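You operate a simulated robot arm through the tools that you are given. There is no shell and no other tool. Be economical: measure what you need, move in short steps, check, and stop when the job is done.

Carry out the task below with a simulated two-armed robot. There is one attempt and no reset: what you move stays moved.

JOB
Put the tin marked sealer on the shelf under the covers table. Then fetch the tin marked lacquer and set it on the shelf of the steel bench. Then put the box marked fuel filter on the top of the drying cabinet. Then put the green paper roll on the bench area marked final work. Then put the blue paper roll on the orange card with black print. Then push the grey door of the dip tank shut. Then open the lid of the sonic bath. Do these in the order given. Set down upright: tin marked sealer, tin marked lacquer, box marked fuel filter.

The check looks at the end state, three seconds after you hand in, the way a careful person would. Anything else that was tipped, shoved, dropped, spilled or broken makes it a failure. Lids that push on must go on centred and level and be pressed home; caps that screw on are set level and turned clockwise until they are tight.

ROBOT AND FRAMES
Two 7-joint arms with two-finger parallel grippers on one trunk, on a base that drives. Base frame: it is fixed to the floor where the robot stands at the start and does not move with it; the origin is under the middle of the robot, x ahead of it, y to its left, z up. Units: mm, rad, N and s.
The left shoulder is at the start at [50, 168, 1057], the right one opposite. With the tool pointing down near the work surface each hand reaches from about 100 to 320 mm from the robot's upright axis, wherever it stands, measured 20 degrees to its own side. Places, roughly: bench area marked final work [-2200, 700, 900]; blue paper roll (8x8x16 cm) [500, 300, 200]; green paper roll (8x8x16 cm) [500, 100, 200]; grey door of the dip tank [-1300, 100, 300]; lid of the sonic bath [-5400, -1500, 1100]; orange card with black print [750, 3000, 750]; shelf of the steel bench [100, -1500, 300]; shelf under the covers table [-900, -1500, 300]; top of the drying cabinet [-3700, -1600, 1300]. Payload 1.57 kg a hand.
The tool frame of a hand sits at the grasp point between the pads (the TCP): z along the fingers, y along the line on which they close. The tips reach 30 mm beyond it. Largest opening 80 mm; finger width 17, thickness 12; the body of the gripper, 40 by 82 mm, starts 80 mm behind the TCP.
Orientation is that of the tool frame in the base frame, as a unit quaternion [x, y, z, w]. With the fingers straight down and closing along the base's y, the tool's x points along the base's -x, its y along +y and its z along -z.

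CONTROLS
- The arms move only by the tool servo_tool. It takes "left_motion", "right_motion" or both (then of equal length, played together; a hand with none holds still); each is a list of rows, each a list of 3 entries, a list of its own where there are three numbers: the turn, a rotation vector about the base's x, y, z in rad, then the shift along the base's x, y, z in mm, then the gripper command, from -1 (shut) to 1 (fully open), values between in proportion. In form: [[[wx, wy, wz], [tx, ty, tz], hand], ...]. A call has 1 to 12 rows; each row shifts and turns the commanded pose from where the row before left it. Each row takes 0.2 s and may step no farther than 50 mm and 0.15 rad from the row before; otherwise, or with a gripper value out of range, the whole call is refused. A pose out of reach is approached as far as the arm can. The call stops where the force on the tool passes 40 N (or 10 N more than at its start, if that is more) or the arm is blocked; 0.2 s more then pass. The fingers move at their own pace (about 45 mm/s each) and stop on an object; they squeeze with about 43 N. The grip force told is the motor's: it shows also when the fingers shut on nothing. Time passes only in rows, and 0.2 s behind the last, so rows that do not move let the fingers close. The reply holds the time, the measured pose of the TCP, the force on the tool along the base axes, the opening and the grip force, in the units named above and with some noise, with the torque about the TCP (base axes, N m) and any sound that the robot's microphone picked up.
- Cameras (640 x 400 px; columns grow to the right, rows downward): "scene" is now at [122.2, 26.8, 1264]; the picture's right is [0.30, -0.95, 0.00], its down [-0.59, -0.19, -0.79] and it looks along [0.75, 0.24, -0.62] (base axes); focal length 214 px, centre (320, 200). "left" rides on the left gripper at [72, 7, -122] in its tool frame; the picture's right is [-0.09, 1.00, 0.00], its down [-0.84, -0.08, -0.54] and it looks along [-0.54, -0.05, 0.84] (tool axes); focal length 238 px, centre (320, 200). "right" rides on the right gripper at [72, -7, -122] in its tool frame; the picture's right is [0.09, 1.00, 0.00], its down [-0.84, 0.08, -0.54] and it looks along [-0.54, 0.05, 0.84] (tool axes); focal length 238 px, centre (320, 200). There is no depth. A picture from a camera that has moved, and an enlarged one, comes with that camera's place and axes in the base frame and with its lens.
- get_image(camera): a new picture of that camera. It takes no simulated time.
- raise_lower(by): slides the trunk up (or, below 0, down) by that many mm; the arms and the scene camera ride with it, the base frame stays. It gives what a move gives, with no picture.
- roll_base(legs): drives the robot by 1 to 6 legs, each [ahead, left, turn to the left] in mm, mm and rad, along the robot's own axes; the way and the turn of a leg run together, so that a leg with both is an arc; at most 1500 mm and 3.142 rad a leg. The arms and the cameras ride along, it lands a little off, and it stops where it bumps. It gives what a move gives.
- turn_head(pan, tilt): turns the head with the scene camera to pan (to the left, within 1.396 rad either way) and tilt (down, from -0.506 to 1.204), counted from straight ahead of the robot. It gives what a move gives.
- zoom(camera, box): a new picture of the part [left, top, right, bottom] of that camera's present view, enlarged. It takes no simulated time.
- hand_in(): hands the job in; it is judged then, once.

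Go step by step. Nothing tells you exact positions but the pictures and the camera data: compare them with the known pose of the tool, close in by small moves and look again before you grip or let go. The budget is 186 turns and 154 pictures, counting those below and the enlarged ones. Unless the task says otherwise, let go and move clear before handing in, and close with one line.

The tools are called as a command line: name --argument value ..., lists and objects as JSON in quotes. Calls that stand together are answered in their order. servo_tool: Moves the arms, as the interface text tells. Its arguments: {"type":"object","properties":{"left_motion":{"type":"array"},"right_motion":{"type":"array"}},"required":[]} The other tools are called the same way: raise_lower (by) slides the trunk up or down; roll_base (legs) drives the base; turn_head (pan, tilt) turns the head that bears the scene camera; get_image (camera) takes a picture; zoom (camera, box) takes an enlarged picture of a part of a camera's view; hand_in () hands the job in.

At the start:

```text
t: 0.0
left_eef_pos: [327.4, 249.2, 1087.0]
left_orientation: [0.0, 1.0, -0.001, 0.0]
left_force: [-1.5, 0.1, 0.9]
left_torque: [0.01, 0.04, 0.0]
left_grip_width: 79.9
left_grip_force: 0.0
right_eef_pos: [342.3, -67.0, 1134.2]
right_orientation: [0.001, 1.0, 0.0, 0.0]
right_force: [0.0, 0.4, 0.1]
right_torque: [0.02, 0.0, -0.03]
right_grip_width: 80.1
right_grip_force: 0.2
trunk travel left (down, up): [-225.0, 218.0]
robot x, y, heading: [-0.4, 0.5, -0.001]
head pan, tilt: [0.309, 0.663]
```

scene: 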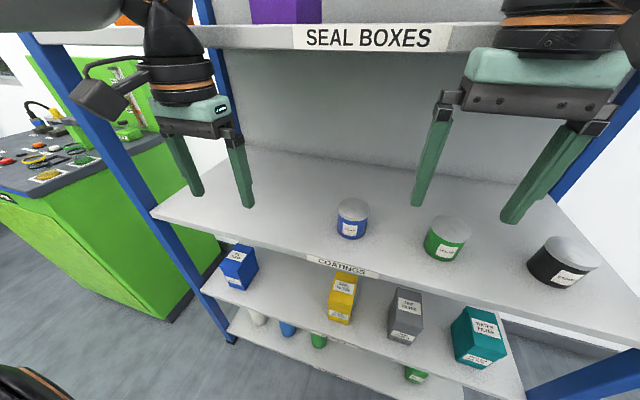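
right: 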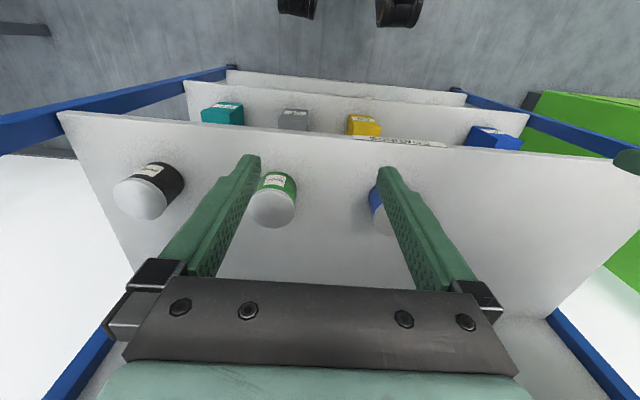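
left: 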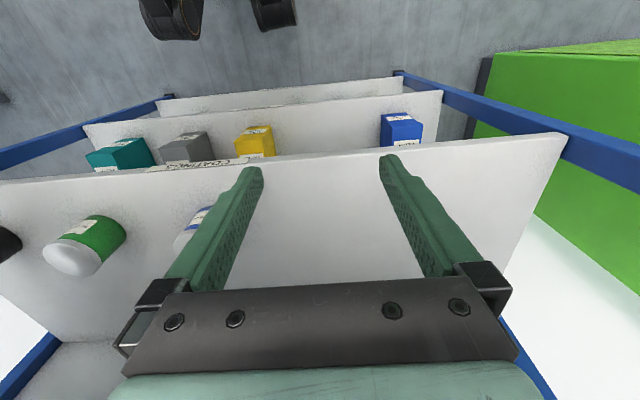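

I see a rack with three tins on the coatings shelf, boxes one level down and rolls at the bottom. I will read the labels first.

zoom --camera "scene" --box '[320, 180, 620, 300]'

zoom --camera "scene" --box '[200, 230, 520, 400]'

```text
2.13 times, centred on (470, 240) of scene
camera zoom: at [122.2, 26.8, 1264.0], right [0.3, -0.95, 0.0], down [-0.59, -0.19, -0.79], along [0.75, 0.24, -0.62], focal length 458 px, centre (0, 115)
```

zoom: 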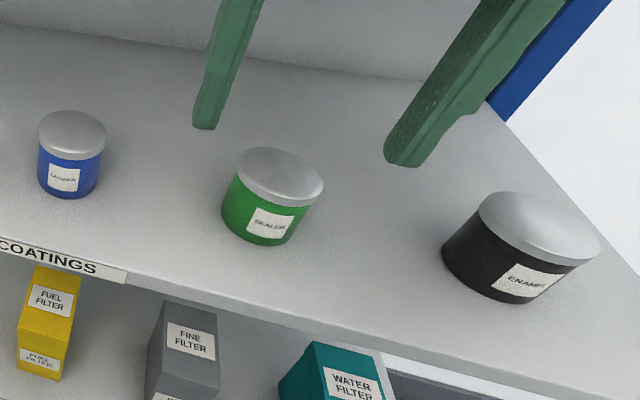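

```text
2.00 times, centred on (360, 315) of scene
camera zoom: at [122.2, 26.8, 1264.0], right [0.3, -0.95, 0.0], down [-0.59, -0.19, -0.79], along [0.75, 0.24, -0.62], focal length 429 px, centre (240, -30)
```

zoom: 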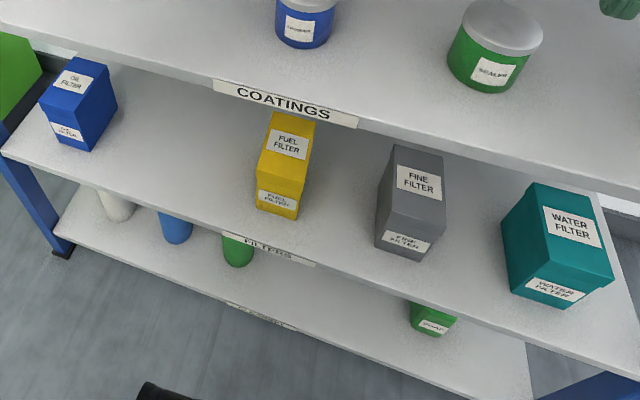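

Green looks like sealer, yellow is the fuel filter. The lacquer tin still has to be found.

zoom --camera "scene" --box '[330, 190, 390, 250]'

zoom --camera "scene" --box '[390, 355, 450, 395]'

zoom --camera "scene" --box '[415, 200, 485, 270]'

```text
6.67 times, centred on (360, 220) of scene
camera zoom: at [122.2, 26.8, 1264.0], right [0.3, -0.95, 0.0], down [-0.59, -0.19, -0.79], along [0.75, 0.24, -0.62], focal length 1430 px, centre (53, 67)
```

zoom: 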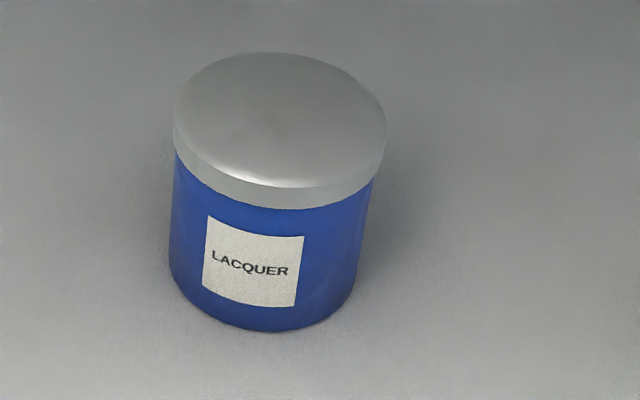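

```text
10.00 times, centred on (420, 375) of scene
camera zoom: at [122.2, 26.8, 1264.0], right [0.3, -0.95, 0.0], down [-0.59, -0.19, -0.79], along [0.75, 0.24, -0.62], focal length 2145 px, centre (-680, -1550)
```

zoom: 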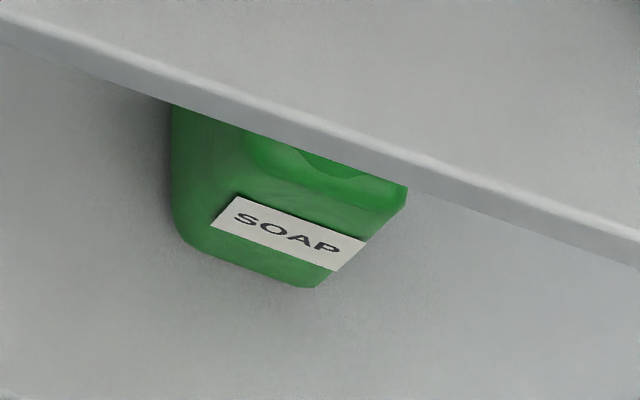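

```text
5.71 times, centred on (450, 235) of scene
camera zoom: at [122.2, 26.8, 1264.0], right [0.3, -0.95, 0.0], down [-0.59, -0.19, -0.79], along [0.75, 0.24, -0.62], focal length 1226 px, centre (-423, 0)
```

zoom: 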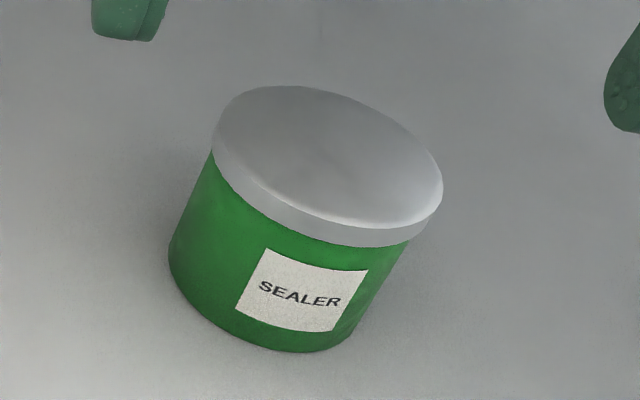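

The blue tin is lacquer (about [475, 64]) and the green one is sealer (lid at about [475, -124, 969]). I look around a bit to know the surroundings before moving.

turn_head --pan -1.39 --tilt 0.35

get_image --camera "scene"

turn_head --pan 1.39 --tilt 0.35

get_image --camera "scene"

turn_head --pan 0.0 --tilt 0.6

get_image --camera "scene"

```text
t: 1.7
left_eef_pos: [326.5, 248.8, 1086.3]
left_orientation: [0.0, 1.0, 0.0, 0.0]
left_force: [-0.3, -0.3, 0.1]
left_torque: [0.0, 0.0, -0.01]
left_grip_width: 80.1
left_grip_force: 0.0
right_eef_pos: [342.2, -67.1, 1133.6]
right_orientation: [0.001, 1.0, 0.0, 0.0]
right_force: [-0.2, 0.5, -0.2]
right_torque: [0.03, 0.0, 0.01]
right_grip_width: 80.1
right_grip_force: 0.0
trunk travel left (down, up): [-225.0, 218.0]
robot x, y, heading: [0.1, -0.3, -0.002]
head pan, tilt: [-1.389, 0.351]
```

```text
145 pictures are left
camera scene: at [56.9, -91.1, 1292.2], right [-0.98, -0.18, 0.0], down [-0.06, 0.34, -0.94], along [0.17, -0.92, -0.34], focal length 214 px, centre (320, 200)
```

scene: 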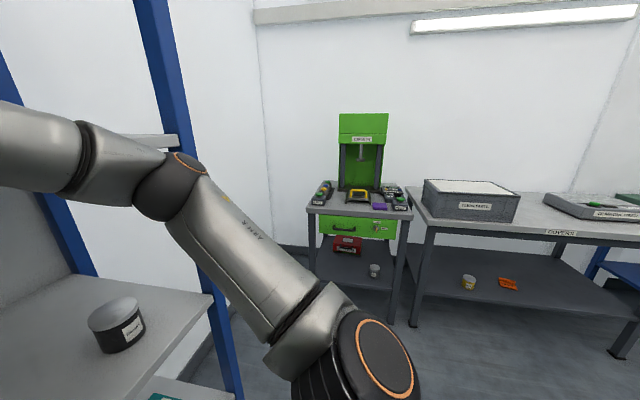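

```text
t: 4.2
left_eef_pos: [327.0, 249.3, 1086.2]
left_orientation: [-0.001, 1.0, -0.001, 0.0]
left_force: [-0.3, 0.4, 0.3]
left_torque: [-0.01, 0.0, -0.02]
left_grip_width: 79.9
left_grip_force: 0.2
right_eef_pos: [340.1, -66.4, 1135.6]
right_orientation: [0.0, 1.0, 0.001, 0.0]
right_force: [0.2, 0.7, 0.4]
right_torque: [0.0, 0.03, 0.01]
right_grip_width: 80.0
right_grip_force: 0.1
trunk travel left (down, up): [-225.0, 218.0]
robot x, y, heading: [-2.9, -0.5, -0.004]
head pan, tilt: [1.389, 0.351]
```

```text
144 pictures are left
camera scene: at [56.8, 92.1, 1292.2], right [0.98, -0.18, 0.0], down [-0.06, -0.34, -0.94], along [0.17, 0.92, -0.34], focal length 214 px, centre (320, 200)
```

scene: 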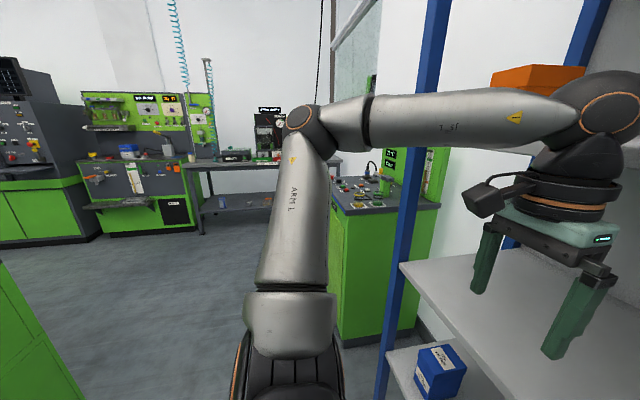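

```text
t: 5.7
left_eef_pos: [327.5, 249.4, 1086.7]
left_orientation: [0.001, 1.0, 0.001, 0.0]
left_force: [0.9, -0.5, 0.2]
left_torque: [-0.02, 0.01, -0.01]
left_grip_width: 79.9
left_grip_force: 0.1
right_eef_pos: [342.3, -66.4, 1135.8]
right_orientation: [0.001, 1.0, 0.001, 0.0]
right_force: [-0.6, -0.1, -0.2]
right_torque: [0.0, 0.0, 0.01]
right_grip_width: 80.0
right_grip_force: 0.1
trunk travel left (down, up): [-225.0, 218.0]
robot x, y, heading: [-1.0, 0.6, -0.003]
head pan, tilt: [0.0, 0.6]
```

```text
143 pictures are left
camera scene: at [128.4, 0.5, 1269.4], right [0.0, -1.0, 0.0], down [-0.56, 0.0, -0.83], along [0.83, 0.0, -0.56], focal length 214 px, centre (320, 200)
```

scene: 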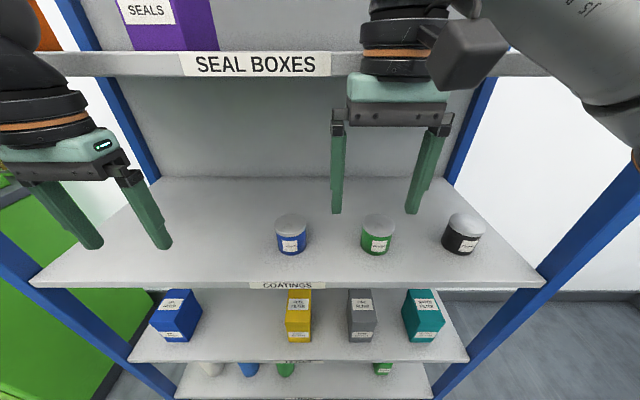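

The rack is clear: sealer at about [481, -125], tin lids at z≈969, shelf edge near x=375. I tilt the right hand forward about 50° and bring it in front of the sealer tin.

servo_tool --right_motion '[[[0, -0.145, 0], [0, -9.5, -20], 1], [[0, -0.145, 0], [0, -9.5, -20], 1], [[0, -0.145, 0], [0, -9.5, -20], 1], [[0, -0.145, 0], [0, -9.5, -20], 1], [[0, -0.145, 0], [0, -9.5, -20], 1], [[0, -0.145, 0], [0, -9.5, -20], 1], [[0, 0, 0], [0, 0, 0], 1]]'

get_image --camera "right"

get_image --camera "scene"

```text
t: 7.3
left_eef_pos: [326.8, 248.8, 1086.9]
left_orientation: [0.0, 1.0, 0.0, 0.0]
left_force: [-0.6, -0.2, -0.1]
left_torque: [0.0, 0.0, 0.0]
left_grip_width: 80.4
left_grip_force: 0.1
right_eef_pos: [357.7, -110.1, 1027.0]
right_orientation: [0.0, 0.907, 0.002, 0.422]
right_force: [1.0, 0.4, 0.7]
right_torque: [0.01, -0.02, 0.0]
right_grip_width: 80.1
right_grip_force: 0.0
right hand out of reach, approached as far as the arm can: row 6
trunk travel left (down, up): [-225.0, 218.0]
robot x, y, heading: [0.0, -0.6, 0.002]
head pan, tilt: [0.0, 0.6]
```

```text
142 pictures are left
camera right: at [217.8, -116.4, 1049.6], right [-0.06, 1.0, -0.07], down [0.12, 0.08, 0.99], along [0.99, 0.05, -0.13], focal length 238 px, centre (320, 200)
```

right: 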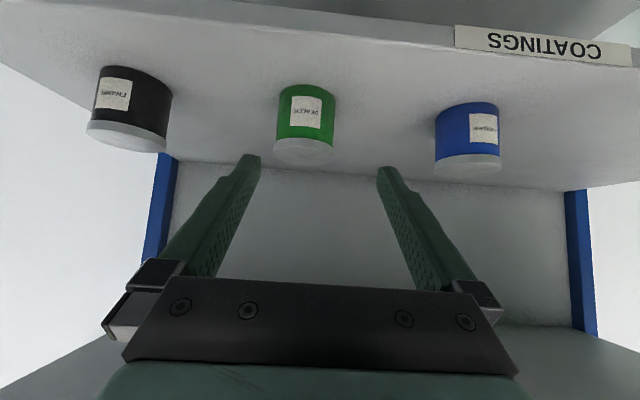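

```text
141 pictures are left
camera scene: at [128.3, 0.3, 1269.4], right [0.0, -1.0, 0.0], down [-0.56, 0.0, -0.83], along [0.83, 0.0, -0.56], focal length 214 px, centre (320, 200)
```

scene: 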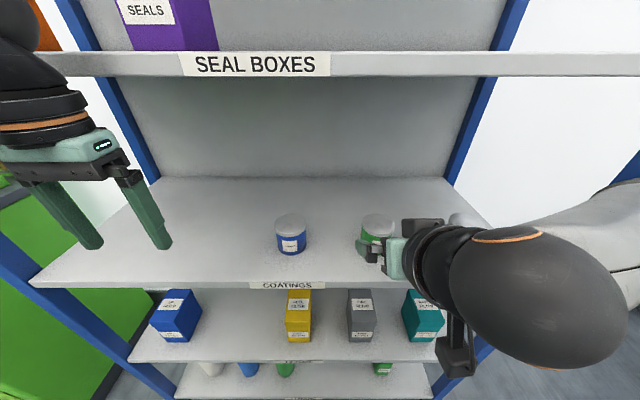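

The arm is too folded here. I back the base off 220 mm for room.

roll_base --legs '[[-220, 0, 0]]'

servo_tool --right_motion '[[[0, 0, 0], [40, -2, -12], 1], [[0, 0, 0], [40, -2, -12], 1], [[0, 0, 0], [40, -2, -12], 1], [[0, 0, 0], [40, -2, -12], 1], [[0, 0, 0], [40, -2, -12], 1], [[0, 0, 0], [0, 0, 0], 1]]'

get_image --camera "right"

get_image --camera "scene"

```text
t: 9.0
left_eef_pos: [100.9, 249.5, 1087.6]
left_orientation: [-0.002, 1.0, 0.0, -0.001]
left_force: [0.6, -0.3, 0.4]
left_torque: [-0.02, -0.01, 0.01]
left_grip_width: 80.1
left_grip_force: 0.1
right_eef_pos: [132.9, -109.3, 1026.2]
right_orientation: [-0.001, 0.907, 0.001, 0.422]
right_force: [0.8, -0.3, 0.4]
right_torque: [-0.02, 0.03, 0.01]
right_grip_width: 80.0
right_grip_force: 0.1
trunk travel left (down, up): [-225.0, 218.0]
robot x, y, heading: [-222.1, 1.9, -0.002]
head pan, tilt: [0.0, 0.6]
```

```text
t: 10.4
left_eef_pos: [101.3, 249.4, 1086.5]
left_orientation: [-0.002, 1.0, 0.0, 0.0]
left_force: [0.2, -0.3, -0.1]
left_torque: [0.02, 0.0, 0.01]
left_grip_width: 80.1
left_grip_force: 0.1
right_eef_pos: [333.0, -119.4, 964.0]
right_orientation: [-0.002, 0.907, 0.001, 0.422]
right_force: [-0.5, 0.1, -0.4]
right_torque: [-0.01, 0.0, 0.0]
right_grip_width: 80.2
right_grip_force: 0.1
trunk travel left (down, up): [-225.0, 218.0]
robot x, y, heading: [-230.2, -3.8, 0.004]
head pan, tilt: [0.0, 0.6]
```

```text
140 pictures are left
camera right: at [192.6, -126.4, 988.6], right [-0.06, 1.0, -0.07], down [0.12, 0.08, 0.99], along [0.99, 0.05, -0.13], focal length 238 px, centre (320, 200)
```

right: 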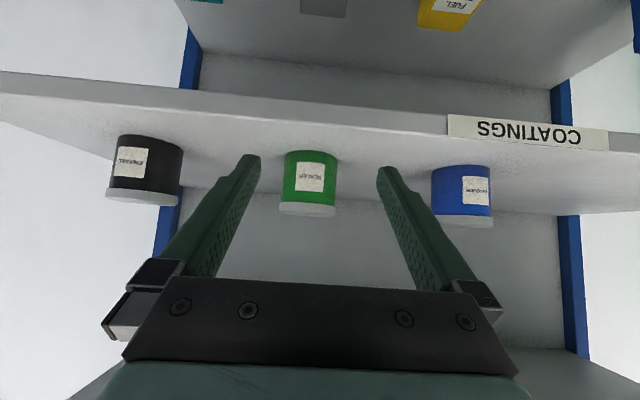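

```text
139 pictures are left
camera scene: at [-96.7, 0.5, 1269.4], right [0.0, -1.0, 0.0], down [-0.56, 0.0, -0.83], along [0.83, 0.0, -0.56], focal length 214 px, centre (320, 200)
```

scene: 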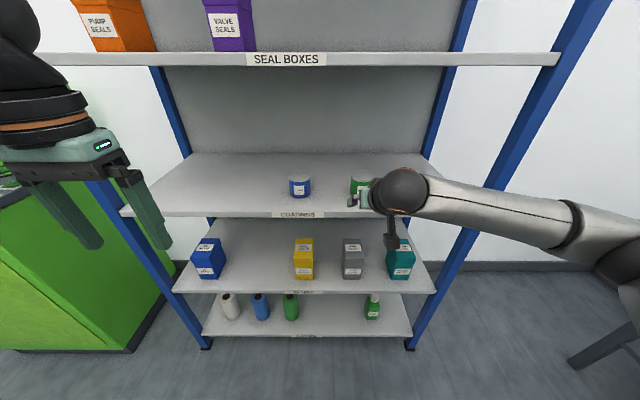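

I zoom on the sealer in the right camera to fix its sideways position.

zoom --camera "right" --box '[240, 140, 400, 240]'

```text
4.00 times, centred on (320, 190) of right
camera zoom: at [192.6, -126.4, 988.6], right [-0.06, 1.0, -0.07], down [0.12, 0.08, 0.99], along [0.99, 0.05, -0.13], focal length 953 px, centre (320, 240)
```

zoom: 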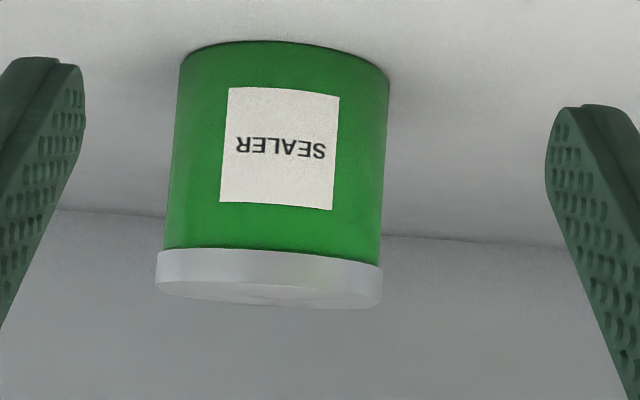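

Sealer centre is at about [478, -125.4], body 65 mm wide. I move the open hand in around it, then close.

servo_tool --right_motion '[[[0, 0, 0], [5, -6, -8], 1], [[0, 0, 0], [28, 0, -4], 1], [[0, 0, 0], [28, 0, -4], 1], [[0, 0, 0], [28, 0, -4], 1], [[0, 0, 0], [28, 0, -4], 1], [[0, 0, 0], [28, 0, -4], 1], [[0, 0, 0], [0, 0, 0], 1]]'

get_image --camera "right"

```text
t: 12.0
left_eef_pos: [101.6, 248.9, 1087.5]
left_orientation: [-0.002, 1.0, 0.0, -0.001]
left_force: [-0.4, -0.3, 0.3]
left_torque: [0.01, 0.0, -0.01]
left_grip_width: 80.0
left_grip_force: 0.0
right_eef_pos: [478.0, -125.5, 939.5]
right_orientation: [0.0, 0.906, 0.0, 0.422]
right_force: [-0.6, 0.3, -0.1]
right_torque: [-0.01, -0.01, 0.04]
right_grip_width: 79.8
right_grip_force: 0.2
trunk travel left (down, up): [-225.0, 218.0]
robot x, y, heading: [-224.5, -3.1, 0.006]
head pan, tilt: [0.0, 0.6]
```

```text
137 pictures are left
camera right: at [338.2, -132.9, 963.2], right [-0.06, 1.0, -0.07], down [0.12, 0.08, 0.99], along [0.99, 0.05, -0.13], focal length 238 px, centre (320, 200)
```

right: 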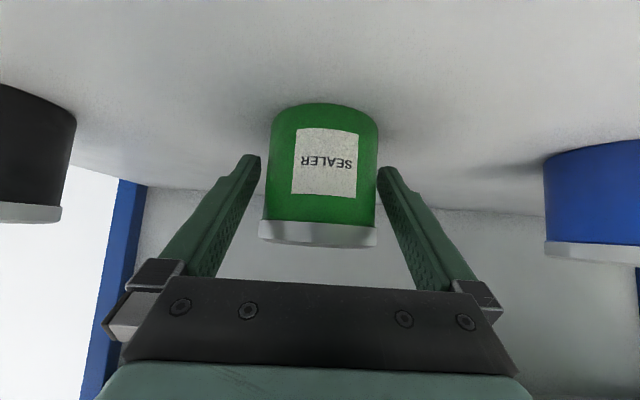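

The hand is centred around the sealer. I close and lift slightly.

servo_tool --right_motion '[[[0, 0, 0], [0, 0, 0], -1], [[0, 0, 0], [0, 0, 0], -1], [[0, 0, 0], [0, 0, 0], -1], [[0, 0, 0], [0, 0, 0], -1], [[0, 0, 0], [0, 0, 15], -1], [[0, 0, 0], [0, 0, 25], -1], [[0, 0, 0], [-40, 0, 20], -1], [[0, 0, 0], [-45, 0, 10], -1], [[0, 0, 0], [-45, 0, 10], -1], [[0, 0, 0], [-45, 0, 0], -1]]'

get_image --camera "right"

```text
t: 14.2
left_eef_pos: [100.9, 249.3, 1085.8]
left_orientation: [-0.001, 1.0, -0.001, -0.001]
left_force: [-0.8, 0.1, 0.1]
left_torque: [0.0, -0.02, 0.01]
left_grip_width: 79.9
left_grip_force: 0.0
right_eef_pos: [302.1, -125.8, 1019.9]
right_orientation: [-0.001, 0.907, 0.002, 0.421]
right_force: [-0.3, -1.5, -2.4]
right_torque: [-0.03, 0.0, -0.02]
right_grip_width: 66.5
right_grip_force: 43.6
trunk travel left (down, up): [-225.0, 218.0]
robot x, y, heading: [-227.6, 5.2, 0.001]
head pan, tilt: [0.0, 0.6]
```

```text
136 pictures are left
camera right: at [160.9, -132.4, 1043.7], right [-0.06, 1.0, -0.07], down [0.12, 0.08, 0.99], along [0.99, 0.05, -0.13], focal length 238 px, centre (320, 200)
```

right: 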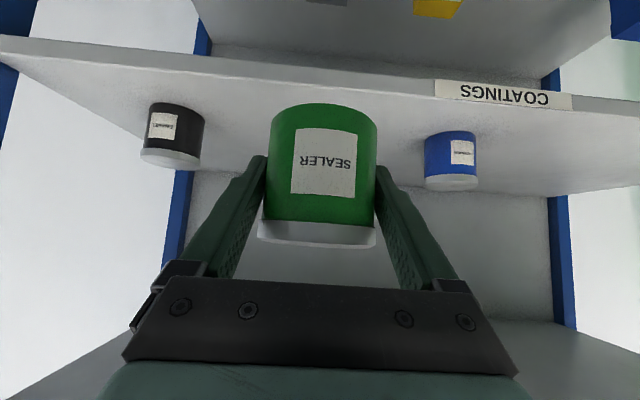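

Sealer is held firmly. I now back off, turn right and drive toward the covers table, stopping short to look.

roll_base --legs '[[-203, 0, 0], [0, 0, -1.571], [500, 0, 0]]'

turn_head --pan -0.2 --tilt 0.75

get_image --camera "scene"

```text
t: 22.2
left_eef_pos: [-183.0, -828.9, 1087.3]
left_orientation: [0.709, 0.705, 0.0, 0.001]
left_force: [0.5, 0.2, 0.2]
left_torque: [0.02, 0.01, -0.03]
left_grip_width: 79.8
left_grip_force: 0.1
right_eef_pos: [-560.9, -1025.3, 1019.7]
right_orientation: [0.644, 0.639, -0.298, 0.297]
right_force: [0.1, -0.3, -2.3]
right_torque: [0.0, 0.0, -0.03]
right_grip_width: 66.6
right_grip_force: 43.1
trunk travel left (down, up): [-225.0, 218.0]
robot x, y, heading: [-424.4, -501.4, -1.578]
head pan, tilt: [0.0, 0.6]
```

```text
t: 22.9
left_eef_pos: [-183.8, -828.8, 1086.3]
left_orientation: [0.709, 0.705, -0.001, 0.0]
left_force: [-0.9, 0.4, 0.4]
left_torque: [0.0, -0.02, 0.01]
left_grip_width: 80.1
left_grip_force: 0.1
right_eef_pos: [-561.0, -1025.9, 1018.4]
right_orientation: [0.643, 0.64, -0.298, 0.297]
right_force: [0.7, 0.9, -1.7]
right_torque: [0.03, -0.01, 0.01]
right_grip_width: 66.5
right_grip_force: 43.3
trunk travel left (down, up): [-225.0, 218.0]
robot x, y, heading: [-430.0, -498.8, -1.576]
head pan, tilt: [-0.201, 0.75]
```

```text
135 pictures are left
camera scene: at [-446.6, -620.4, 1256.5], right [-0.98, 0.2, 0.0], down [0.14, 0.67, -0.73], along [-0.15, -0.72, -0.68], focal length 214 px, centre (320, 200)
```

scene: 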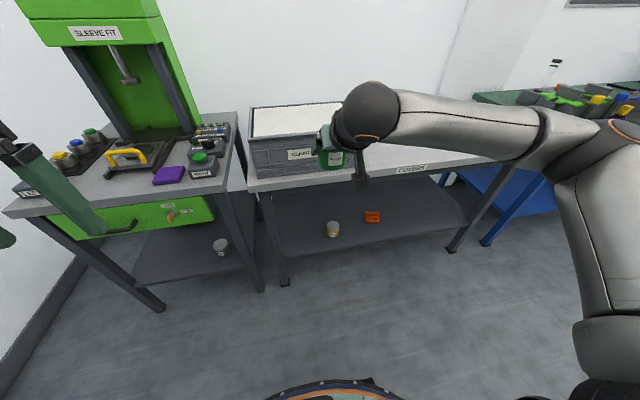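

The covers-table shelf is at about z≈290 with a yellow tin near [-670, -1335] and an orange item near [-935, -1420]; I will place the sealer at about [-800, -1345]. I sidestep right, lower the trunk and bring the hand down before moving in.

roll_base --legs '[[0, -240, 0.0]]'

raise_lower --by -224

servo_tool --right_motion '[[[0, 0, 0], [0, 0, -45], -1], [[0, 0, 0], [0, 0, -45], -1], [[0, 0, 0], [0, 0, -45], -1], [[0, 0, 0], [0, 0, -45], -1], [[0, 0, 0], [0, 0, -45], -1], [[0, 0, 0], [0, 0, -45], -1], [[0, 0, 0], [0, 0, -45], -1], [[0, 0, 0], [0, 0, -45], -1], [[0, 0, 0], [0, 0, -30], -1]]'

get_image --camera "scene"

get_image --camera "right"

```text
t: 24.7
left_eef_pos: [-422.1, -826.3, 1086.2]
left_orientation: [0.709, 0.705, 0.0, 0.0]
left_force: [0.2, 1.0, 0.3]
left_torque: [0.02, -0.01, -0.02]
left_grip_width: 80.2
left_grip_force: 0.0
right_eef_pos: [-799.4, -1024.0, 1019.9]
right_orientation: [0.643, 0.64, -0.298, 0.298]
right_force: [-0.4, -0.8, -1.6]
right_torque: [-0.01, -0.04, -0.01]
right_grip_width: 66.6
right_grip_force: 43.0
trunk travel left (down, up): [-225.0, 218.0]
robot x, y, heading: [-669.6, -501.0, -1.576]
head pan, tilt: [-0.201, 0.75]
```

```text
t: 27.1
left_eef_pos: [-423.0, -826.3, 861.6]
left_orientation: [0.709, 0.706, 0.0, 0.0]
left_force: [0.0, -0.6, 0.2]
left_torque: [0.01, 0.03, 0.0]
left_grip_width: 80.3
left_grip_force: 0.0
right_eef_pos: [-797.7, -1023.6, 795.0]
right_orientation: [0.643, 0.64, -0.298, 0.297]
right_force: [0.3, -0.5, -1.9]
right_torque: [-0.01, -0.01, 0.02]
right_grip_width: 66.4
right_grip_force: 43.1
trunk travel left (down, up): [-1.0, 442.0]
robot x, y, heading: [-666.4, -498.0, -1.58]
head pan, tilt: [-0.201, 0.75]
```

```text
t: 29.1
left_eef_pos: [-423.2, -826.6, 863.3]
left_orientation: [0.709, 0.705, 0.0, -0.001]
left_force: [-0.3, -0.3, 0.1]
left_torque: [-0.02, 0.02, 0.03]
left_grip_width: 80.3
left_grip_force: 0.1
right_eef_pos: [-787.0, -1029.5, 413.3]
right_orientation: [0.645, 0.639, -0.298, 0.293]
right_force: [-0.4, -0.2, -1.8]
right_torque: [-0.02, 0.02, 0.02]
right_grip_width: 66.3
right_grip_force: 43.3
right hand out of reach, approached as far as the arm can: row 9
trunk travel left (down, up): [-1.0, 442.0]
robot x, y, heading: [-667.6, -497.5, -1.577]
head pan, tilt: [-0.201, 0.75]
```

```text
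134 pictures are left
camera scene: at [-686.1, -618.9, 1032.6], right [-0.98, 0.21, 0.0], down [0.14, 0.67, -0.73], along [-0.15, -0.72, -0.68], focal length 214 px, centre (320, 200)
```

scene: 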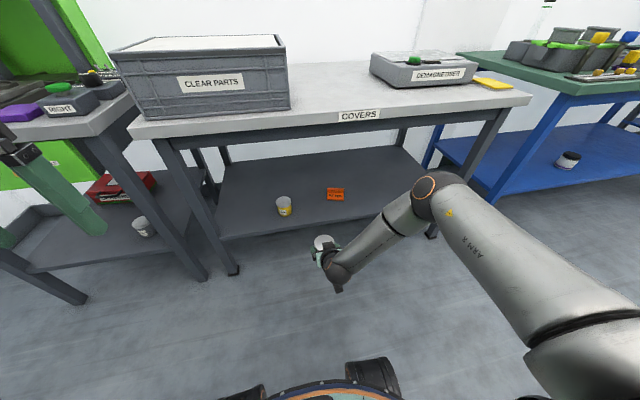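

```text
133 pictures are left
camera right: at [-792.9, -889.7, 438.2], right [1.0, 0.05, -0.07], down [0.08, -0.13, 0.99], along [0.04, -0.99, -0.14], focal length 238 px, centre (320, 200)
```

right: 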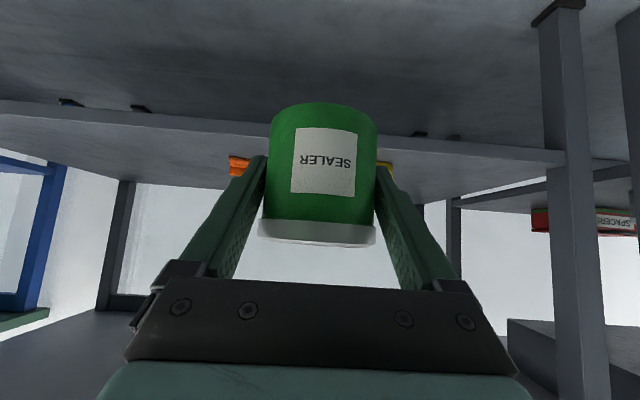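

The hand reached its limit at z≈413 this far out. I test how low it gets when pulled in by 90 mm.

servo_tool --right_motion '[[[0, 0, 0], [-5, 30, 0], -1], [[0, 0, 0], [-5, 30, 0], -1], [[0, 0, 0], [0, 30, 0], -1], [[0, 0, 0], [0, 0, -20], -1], [[0, 0, 0], [0, 0, -20], -1], [[0, 0, 0], [0, 0, -20], -1], [[0, 0, 0], [0, 0, -20], -1], [[0, 0, 0], [0, 0, -10], -1]]'

```text
t: 30.9
left_eef_pos: [-422.0, -826.4, 863.3]
left_orientation: [0.709, 0.705, 0.0, 0.0]
left_force: [0.7, -1.1, 0.3]
left_torque: [0.04, -0.01, 0.0]
left_grip_width: 79.9
left_grip_force: 0.1
right_eef_pos: [-728.5, -960.9, 360.2]
right_orientation: [0.645, 0.639, -0.299, 0.294]
right_force: [0.2, 0.3, -1.3]
right_torque: [0.01, 0.02, -0.04]
right_grip_width: 66.3
right_grip_force: 42.9
right hand out of reach, approached as far as the arm can: row 1, 2, 3, 4, 5, 6, 7, 8
trunk travel left (down, up): [-1.0, 442.0]
robot x, y, heading: [-666.6, -499.9, -1.577]
head pan, tilt: [-0.201, 0.75]
```

The hand drifted sideways, so this looks like a joint limit rather than plain reach. I go up, back to the side, and try a more vertical tool.

servo_tool --right_motion '[[[0, 0, 0], [-35, -10, 45], -1], [[0.1, 0, 0], [-35, 0, 45], -1], [[0.12, 0, 0], [0, 0, 0], -1], [[0.12, 0, 0], [0, 0, -10], -1], [[0.12, 0, 0], [0, 0, -30], -1], [[0, 0, 0], [0, 0, -40], -1], [[0, 0, 0], [0, 0, -40], -1], [[0, 0, 0], [0, 0, -20], -1], [[0, 0, 0], [0, 0, 0], -1]]'

get_image --camera "scene"

```text
refused: row 1 steps farther than a row can; nothing moved
```

```text
132 pictures are left
camera scene: at [-686.0, -618.9, 1032.5], right [-0.98, 0.2, 0.0], down [0.14, 0.67, -0.73], along [-0.15, -0.72, -0.68], focal length 214 px, centre (320, 200)
```

scene: 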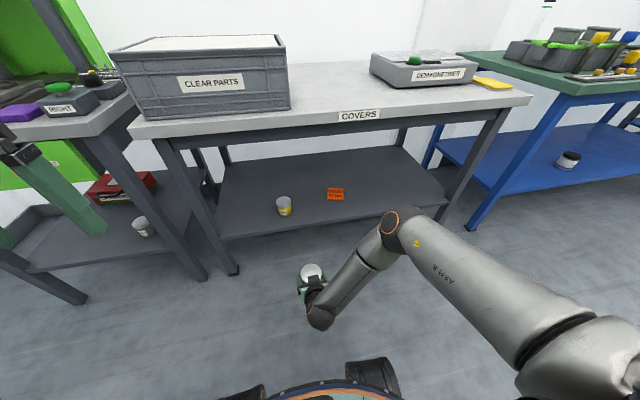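

The elbow is stretched out in front with the wrist strongly bent, so a more vertical tool should help. I retry with smaller steps.

servo_tool --right_motion '[[[0, 0, 0], [-30, 0, 35], -1], [[0.1, 0, 0], [-30, 0, 35], -1], [[0.12, 0, 0], [-10, 0, 0], -1], [[0.12, 0, 0], [0, 0, -10], -1], [[0.12, 0, 0], [0, 0, -30], -1], [[0, 0, 0], [0, 0, -40], -1], [[0, 0, 0], [0, 0, -40], -1], [[0, 0, 0], [0, 0, -20], -1], [[0, 0, 0], [0, 0, 0], -1]]'

get_image --camera "scene"

```text
t: 32.9
left_eef_pos: [-422.3, -826.2, 861.8]
left_orientation: [0.709, 0.706, -0.001, 0.001]
left_force: [-0.2, -0.2, 0.2]
left_torque: [-0.02, 0.02, -0.01]
left_grip_width: 79.8
left_grip_force: 0.0
right_eef_pos: [-793.4, -963.3, 296.7]
right_orientation: [0.695, 0.69, -0.145, 0.143]
right_force: [0.1, 0.0, -0.9]
right_torque: [0.0, 0.02, 0.02]
right_grip_width: 66.7
right_grip_force: 43.2
right hand out of reach, approached as far as the arm can: row 1
trunk travel left (down, up): [-1.0, 442.0]
robot x, y, heading: [-670.2, -494.9, -1.578]
head pan, tilt: [-0.201, 0.75]
```

```text
131 pictures are left
camera scene: at [-686.1, -618.9, 1032.5], right [-0.98, 0.2, 0.0], down [0.14, 0.67, -0.73], along [-0.15, -0.72, -0.68], focal length 214 px, centre (320, 200)
```

scene: 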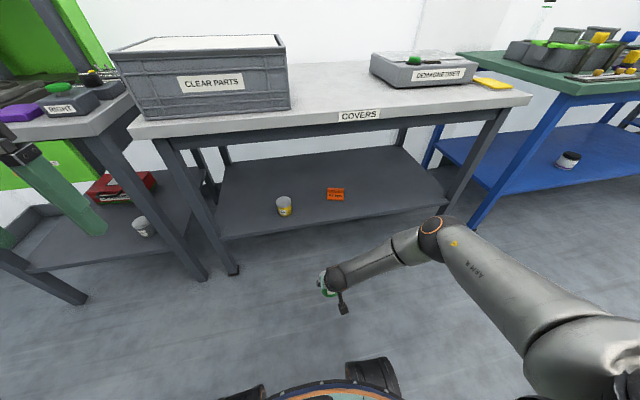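

The tin must be set down with the original 50° tilt. A higher trunk keeps the arm straighter, so I raise the trunk 150 mm and return to the gripping tilt.

raise_lower --by 150

servo_tool --right_motion '[[[-0.115, 0, 0], [0, -30, 0], -1], [[-0.115, 0, 0], [0, -30, 0], -1], [[-0.115, 0, 0], [0, -30, 0], -1], [[-0.115, 0, 0], [0, -20, 0], -1], [[0, 0, 0], [0, -20, -20], -1], [[0, 0, 0], [0, 0, -20], -1], [[0, 0, 0], [0, 0, -20], -1], [[0, 0, 0], [0, 0, -20], -1], [[0, 0, 0], [0, 0, -20], -1], [[0, 0, 0], [0, 0, -10], -1], [[0, 0, 0], [0, 0, 0], -1]]'

get_image --camera "scene"

get_image --camera "right"

```text
t: 34.6
left_eef_pos: [-422.4, -825.7, 1011.9]
left_orientation: [0.709, 0.705, 0.0, 0.0]
left_force: [-0.7, -0.4, -0.3]
left_torque: [0.01, -0.01, 0.03]
left_grip_width: 79.9
left_grip_force: 0.0
right_eef_pos: [-792.2, -963.4, 446.0]
right_orientation: [0.695, 0.69, -0.144, 0.143]
right_force: [-0.1, 0.1, -1.6]
right_torque: [-0.02, -0.03, 0.0]
right_grip_width: 66.8
right_grip_force: 43.1
trunk travel left (down, up): [-151.0, 292.0]
robot x, y, heading: [-667.9, -497.9, -1.575]
head pan, tilt: [-0.201, 0.75]
```

```text
t: 37.2
left_eef_pos: [-422.1, -826.0, 1012.7]
left_orientation: [0.709, 0.705, 0.0, 0.0]
left_force: [-0.4, -0.9, -0.6]
left_torque: [-0.04, 0.06, 0.03]
left_grip_width: 80.0
left_grip_force: 0.1
right_eef_pos: [-823.5, -1133.5, 466.8]
right_orientation: [0.633, 0.617, -0.348, 0.313]
right_force: [-0.6, -0.3, -2.8]
right_torque: [0.01, 0.0, 0.0]
right_grip_width: 66.6
right_grip_force: 42.9
right hand out of reach, approached as far as the arm can: row 4, 5, 6, 7, 8, 9, 10
trunk travel left (down, up): [-151.0, 292.0]
robot x, y, heading: [-669.0, -498.9, -1.574]
head pan, tilt: [-0.201, 0.75]
stopped in row 11 (right hand): the arm was blocked; the commanded pose is now the measured one
```

```text
130 pictures are left
camera scene: at [-686.1, -619.0, 1182.5], right [-0.98, 0.2, 0.0], down [0.14, 0.67, -0.73], along [-0.15, -0.72, -0.68], focal length 214 px, centre (320, 200)
```

scene: 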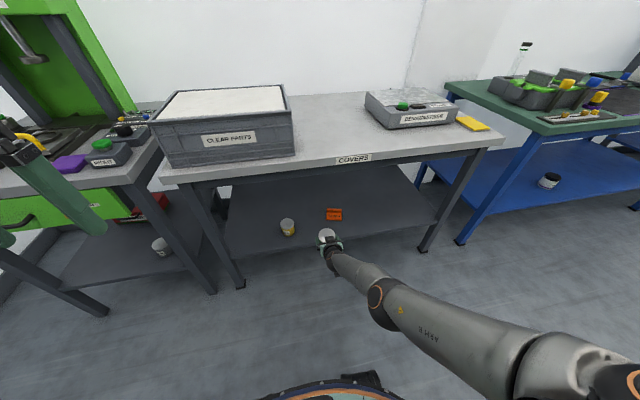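

```text
129 pictures are left
camera right: at [-823.8, -991.1, 476.5], right [0.99, 0.01, -0.11], down [0.11, -0.03, 0.99], along [0.01, -1.0, -0.03], focal length 238 px, centre (320, 200)
```

right: 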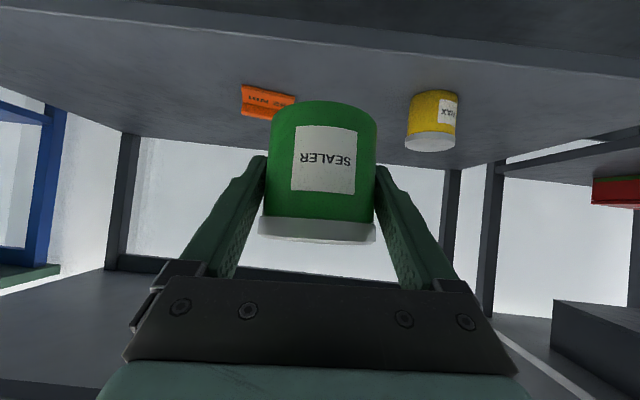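

With the arm straight it is just overstretched here; the sweet spot is shoulder height ≈900 and about 550 mm ahead. I pull in, correct the orientation and lower the trunk by 82.

servo_tool --right_motion '[[[0.052, -0.018, 0.018], [10, 35, 0], -1], [[0.052, -0.018, 0.019], [10, 35, 0], -1], [[0, 0, 0], [3, 25, 0], -1], [[0, 0, 0], [0, 0, 0], -1]]'

raise_lower --by -82

servo_tool --right_motion '[[[0, 0, 0], [0, -5, -15], -1], [[0, 0, 0], [0, -5, -15], -1], [[0, 0, 0], [0, 0, 0], -1]]'

```text
t: 38.2
left_eef_pos: [-422.5, -826.5, 1012.5]
left_orientation: [0.709, 0.705, 0.0, -0.001]
left_force: [0.1, 0.3, 0.2]
left_torque: [0.04, -0.01, -0.01]
left_grip_width: 80.2
left_grip_force: 0.1
right_eef_pos: [-780.2, -1088.9, 450.0]
right_orientation: [0.644, 0.64, -0.296, 0.295]
right_force: [-0.4, 1.4, -2.2]
right_torque: [-0.07, 0.02, -0.05]
right_grip_width: 66.6
right_grip_force: 43.1
right hand out of reach, approached as far as the arm can: row 1, 2
trunk travel left (down, up): [-151.0, 292.0]
robot x, y, heading: [-668.1, -497.9, -1.575]
head pan, tilt: [-0.201, 0.75]
```

```text
t: 39.4
left_eef_pos: [-422.8, -826.8, 930.3]
left_orientation: [0.709, 0.705, 0.0, 0.0]
left_force: [0.5, 0.3, 0.1]
left_torque: [-0.03, -0.01, 0.0]
left_grip_width: 80.1
left_grip_force: 0.0
right_eef_pos: [-779.6, -1089.2, 368.4]
right_orientation: [0.645, 0.64, -0.297, 0.293]
right_force: [0.4, -0.2, -1.9]
right_torque: [0.01, 0.02, 0.0]
right_grip_width: 66.7
right_grip_force: 43.2
trunk travel left (down, up): [-69.0, 374.0]
robot x, y, heading: [-668.5, -497.4, -1.579]
head pan, tilt: [-0.201, 0.75]
```

```text
t: 40.2
left_eef_pos: [-421.4, -826.9, 929.7]
left_orientation: [0.709, 0.705, 0.001, 0.0]
left_force: [0.2, 0.1, -0.2]
left_torque: [-0.01, 0.0, -0.01]
left_grip_width: 80.1
left_grip_force: 0.1
right_eef_pos: [-781.1, -1093.4, 347.7]
right_orientation: [0.643, 0.642, -0.295, 0.295]
right_force: [0.2, -0.2, -2.0]
right_torque: [0.0, -0.01, 0.0]
right_grip_width: 66.2
right_grip_force: 43.4
right hand out of reach, approached as far as the arm can: row 2
trunk travel left (down, up): [-69.0, 374.0]
robot x, y, heading: [-668.5, -498.0, -1.577]
head pan, tilt: [-0.201, 0.75]
```

That works: I can now do the last vertical move with the trunk. I raise 40, drive in 240 mm and look.

raise_lower --by 40

roll_base --legs '[[240, -20, 0]]'

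get_image --camera "right"

get_image --camera "scene"

```text
t: 41.0
left_eef_pos: [-423.2, -825.8, 969.8]
left_orientation: [0.709, 0.705, 0.0, -0.001]
left_force: [-0.6, -0.6, 0.1]
left_torque: [0.03, -0.05, -0.02]
left_grip_width: 80.1
left_grip_force: 0.1
right_eef_pos: [-780.4, -1092.7, 389.2]
right_orientation: [0.644, 0.64, -0.297, 0.295]
right_force: [0.8, 0.2, -2.5]
right_torque: [0.01, 0.01, -0.04]
right_grip_width: 66.8
right_grip_force: 43.1
trunk travel left (down, up): [-109.0, 334.0]
robot x, y, heading: [-670.8, -499.8, -1.579]
head pan, tilt: [-0.201, 0.75]
```

```text
t: 42.8
left_eef_pos: [-444.7, -1067.9, 970.3]
left_orientation: [0.709, 0.705, 0.001, 0.001]
left_force: [0.0, -0.5, -0.5]
left_torque: [0.02, -0.02, -0.01]
left_grip_width: 79.9
left_grip_force: 0.1
right_eef_pos: [-803.6, -1335.0, 387.3]
right_orientation: [0.645, 0.64, -0.297, 0.294]
right_force: [1.0, -0.7, -0.8]
right_torque: [-0.02, -0.02, 0.0]
right_grip_width: 66.6
right_grip_force: 43.1
trunk travel left (down, up): [-109.0, 334.0]
robot x, y, heading: [-690.9, -737.4, -1.576]
head pan, tilt: [-0.201, 0.75]
```

```text
128 pictures are left
camera right: at [-810.1, -1194.2, 413.7], right [1.0, 0.05, -0.07], down [0.08, -0.13, 0.99], along [0.04, -0.99, -0.14], focal length 238 px, centre (320, 200)
```

right: 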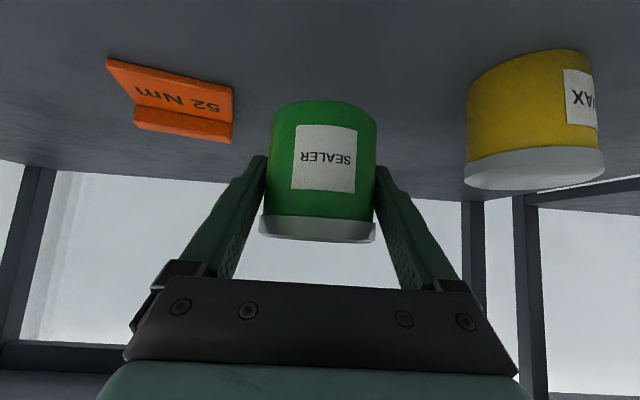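

```text
127 pictures are left
camera scene: at [-708.3, -860.1, 1140.5], right [-0.98, 0.21, 0.0], down [0.14, 0.67, -0.73], along [-0.15, -0.72, -0.68], focal length 214 px, centre (320, 200)
```

scene: 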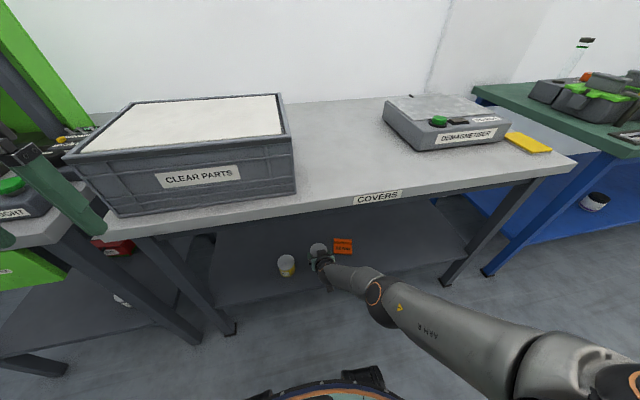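

The spot between the wax tin and the orange sign is free. I lower with the trunk in steps and watch the force.

raise_lower --by -50

get_image --camera "right"

raise_lower --by -8

```text
t: 43.7
left_eef_pos: [-444.3, -1068.7, 920.5]
left_orientation: [0.709, 0.705, -0.001, 0.0]
left_force: [0.0, -0.9, -0.4]
left_torque: [0.02, -0.01, 0.02]
left_grip_width: 80.0
left_grip_force: 0.0
right_eef_pos: [-803.4, -1336.1, 340.9]
right_orientation: [0.644, 0.639, -0.3, 0.295]
right_force: [-0.3, -3.6, 6.8]
right_torque: [-0.43, -0.22, -0.02]
right_grip_width: 66.6
right_grip_force: 42.9
trunk travel left (down, up): [-59.0, 384.0]
robot x, y, heading: [-692.2, -739.2, -1.58]
head pan, tilt: [-0.201, 0.75]
```

```text
126 pictures are left
camera right: at [-810.2, -1196.6, 365.9], right [1.0, 0.05, -0.07], down [0.08, -0.13, 0.99], along [0.04, -0.99, -0.13], focal length 238 px, centre (320, 200)
```

right: 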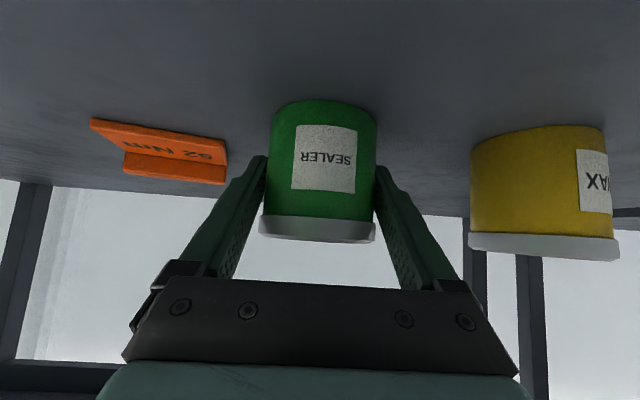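

```text
t: 44.3
left_eef_pos: [-443.4, -1066.7, 913.7]
left_orientation: [0.709, 0.705, -0.001, 0.0]
left_force: [-0.4, -0.6, 0.0]
left_torque: [0.02, 0.01, -0.02]
left_grip_width: 79.9
left_grip_force: 0.0
right_eef_pos: [-804.0, -1338.1, 337.2]
right_orientation: [0.642, 0.638, -0.303, 0.298]
right_force: [-0.1, 6.1, 35.1]
right_torque: [-0.53, -0.05, 0.02]
right_grip_width: 66.5
right_grip_force: 43.4
trunk travel left (down, up): [-51.0, 392.0]
robot x, y, heading: [-690.3, -741.7, -1.581]
head pan, tilt: [-0.201, 0.75]
```

Already on the shelf (pressing 35 N). I relieve the pressure, then open and back out.

raise_lower --by -0.0

raise_lower --by 8

```text
t: 44.8
left_eef_pos: [-444.1, -1066.2, 913.7]
left_orientation: [0.709, 0.705, -0.002, 0.0]
left_force: [-0.3, -0.5, -0.1]
left_torque: [0.01, 0.01, 0.0]
left_grip_width: 80.1
left_grip_force: 0.1
right_eef_pos: [-805.5, -1338.8, 337.4]
right_orientation: [0.642, 0.639, -0.301, 0.298]
right_force: [1.4, 4.8, 35.3]
right_torque: [-0.46, 0.08, 0.05]
right_grip_width: 66.4
right_grip_force: 42.9
trunk travel left (down, up): [-51.0, 392.0]
robot x, y, heading: [-688.1, -742.8, -1.579]
head pan, tilt: [-0.201, 0.75]
```

```text
t: 45.4
left_eef_pos: [-444.2, -1067.6, 920.1]
left_orientation: [0.71, 0.704, -0.001, 0.001]
left_force: [1.2, -1.0, -0.2]
left_torque: [-0.02, -0.01, 0.04]
left_grip_width: 79.9
left_grip_force: 0.1
right_eef_pos: [-805.1, -1332.6, 339.1]
right_orientation: [0.645, 0.64, -0.296, 0.294]
right_force: [-2.4, -0.6, 8.1]
right_torque: [-0.35, 0.11, -0.02]
right_grip_width: 66.7
right_grip_force: 42.8
trunk travel left (down, up): [-59.0, 384.0]
robot x, y, heading: [-689.8, -740.3, -1.58]
head pan, tilt: [-0.201, 0.75]
```

servo_tool --right_motion '[[[0, 0, 0], [0, 0, 0], 0.3], [[0, 0, 0], [0, 0, 0], 1], [[0, 0, 0], [0, 0, 0], 1], [[0, 0, 0], [0, 0, 0], 1], [[0, 0, 0], [0, 0, 0], 1]]'

get_image --camera "right"

```text
t: 46.6
left_eef_pos: [-445.2, -1068.2, 919.9]
left_orientation: [0.709, 0.705, 0.001, 0.0]
left_force: [-0.4, 0.0, 1.0]
left_torque: [-0.01, 0.04, 0.04]
left_grip_width: 80.0
left_grip_force: 0.1
right_eef_pos: [-803.0, -1333.7, 338.1]
right_orientation: [0.644, 0.64, -0.297, 0.295]
right_force: [-0.4, -0.6, -0.2]
right_torque: [-0.01, -0.01, -0.03]
right_grip_width: 80.0
right_grip_force: 0.1
trunk travel left (down, up): [-59.0, 384.0]
robot x, y, heading: [-692.2, -736.9, -1.579]
head pan, tilt: [-0.201, 0.75]
```

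```text
125 pictures are left
camera right: at [-810.1, -1194.1, 363.8], right [1.0, 0.05, -0.07], down [0.08, -0.13, 0.99], along [0.04, -0.99, -0.14], focal length 238 px, centre (320, 200)
```

right: 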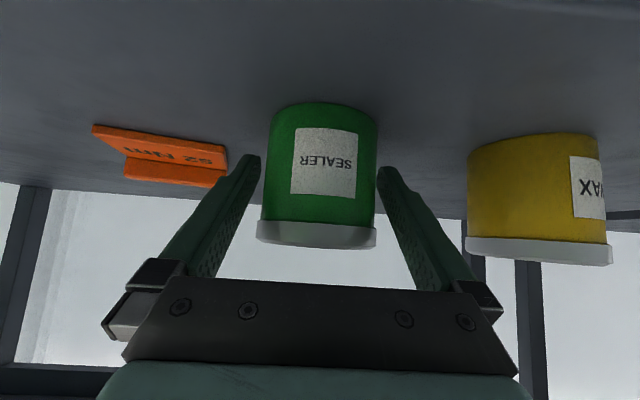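

Sealer stands upright and free. I pull the hand out with the arm first, then look.

servo_tool --right_motion '[[[0, 0, 0], [0, 25, 0], 1], [[0, 0, 0], [0, 30, 3], 1], [[0, 0, 0], [0, 30, 4], 1], [[0, 0, 0], [0, 15, 4], 1]]'

roll_base --legs '[[-400, 0, 0]]'

get_image --camera "right"

```text
t: 47.6
left_eef_pos: [-445.7, -1068.0, 920.5]
left_orientation: [0.71, 0.705, 0.0, 0.001]
left_force: [0.0, 0.0, -0.2]
left_torque: [0.0, 0.03, 0.0]
left_grip_width: 79.8
left_grip_force: 0.1
right_eef_pos: [-761.9, -1272.9, 357.0]
right_orientation: [0.646, 0.64, -0.297, 0.29]
right_force: [0.9, -0.9, 0.2]
right_torque: [0.03, -0.01, 0.0]
right_grip_width: 80.0
right_grip_force: 0.0
right hand out of reach, approached as far as the arm can: row 1, 2, 3, 4
trunk travel left (down, up): [-59.0, 384.0]
robot x, y, heading: [-696.5, -738.6, -1.578]
head pan, tilt: [-0.201, 0.75]
```

```text
t: 50.1
left_eef_pos: [-440.7, -668.9, 920.2]
left_orientation: [0.709, 0.705, 0.001, 0.001]
left_force: [0.6, -0.7, -0.2]
left_torque: [-0.02, -0.03, 0.01]
left_grip_width: 79.8
left_grip_force: 0.1
right_eef_pos: [-758.2, -874.5, 357.5]
right_orientation: [0.646, 0.641, -0.296, 0.29]
right_force: [0.5, -0.5, -0.2]
right_torque: [-0.01, 0.0, -0.01]
right_grip_width: 80.0
right_grip_force: 0.1
trunk travel left (down, up): [-59.0, 384.0]
robot x, y, heading: [-688.6, -337.7, -1.579]
head pan, tilt: [-0.201, 0.75]
```

```text
124 pictures are left
camera right: at [-763.2, -734.5, 383.1], right [1.0, 0.05, -0.08], down [0.08, -0.14, 0.99], along [0.04, -0.99, -0.14], focal length 238 px, centre (320, 200)
```

right: 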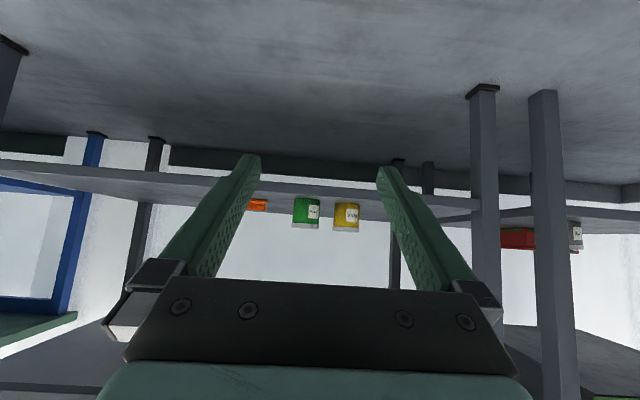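

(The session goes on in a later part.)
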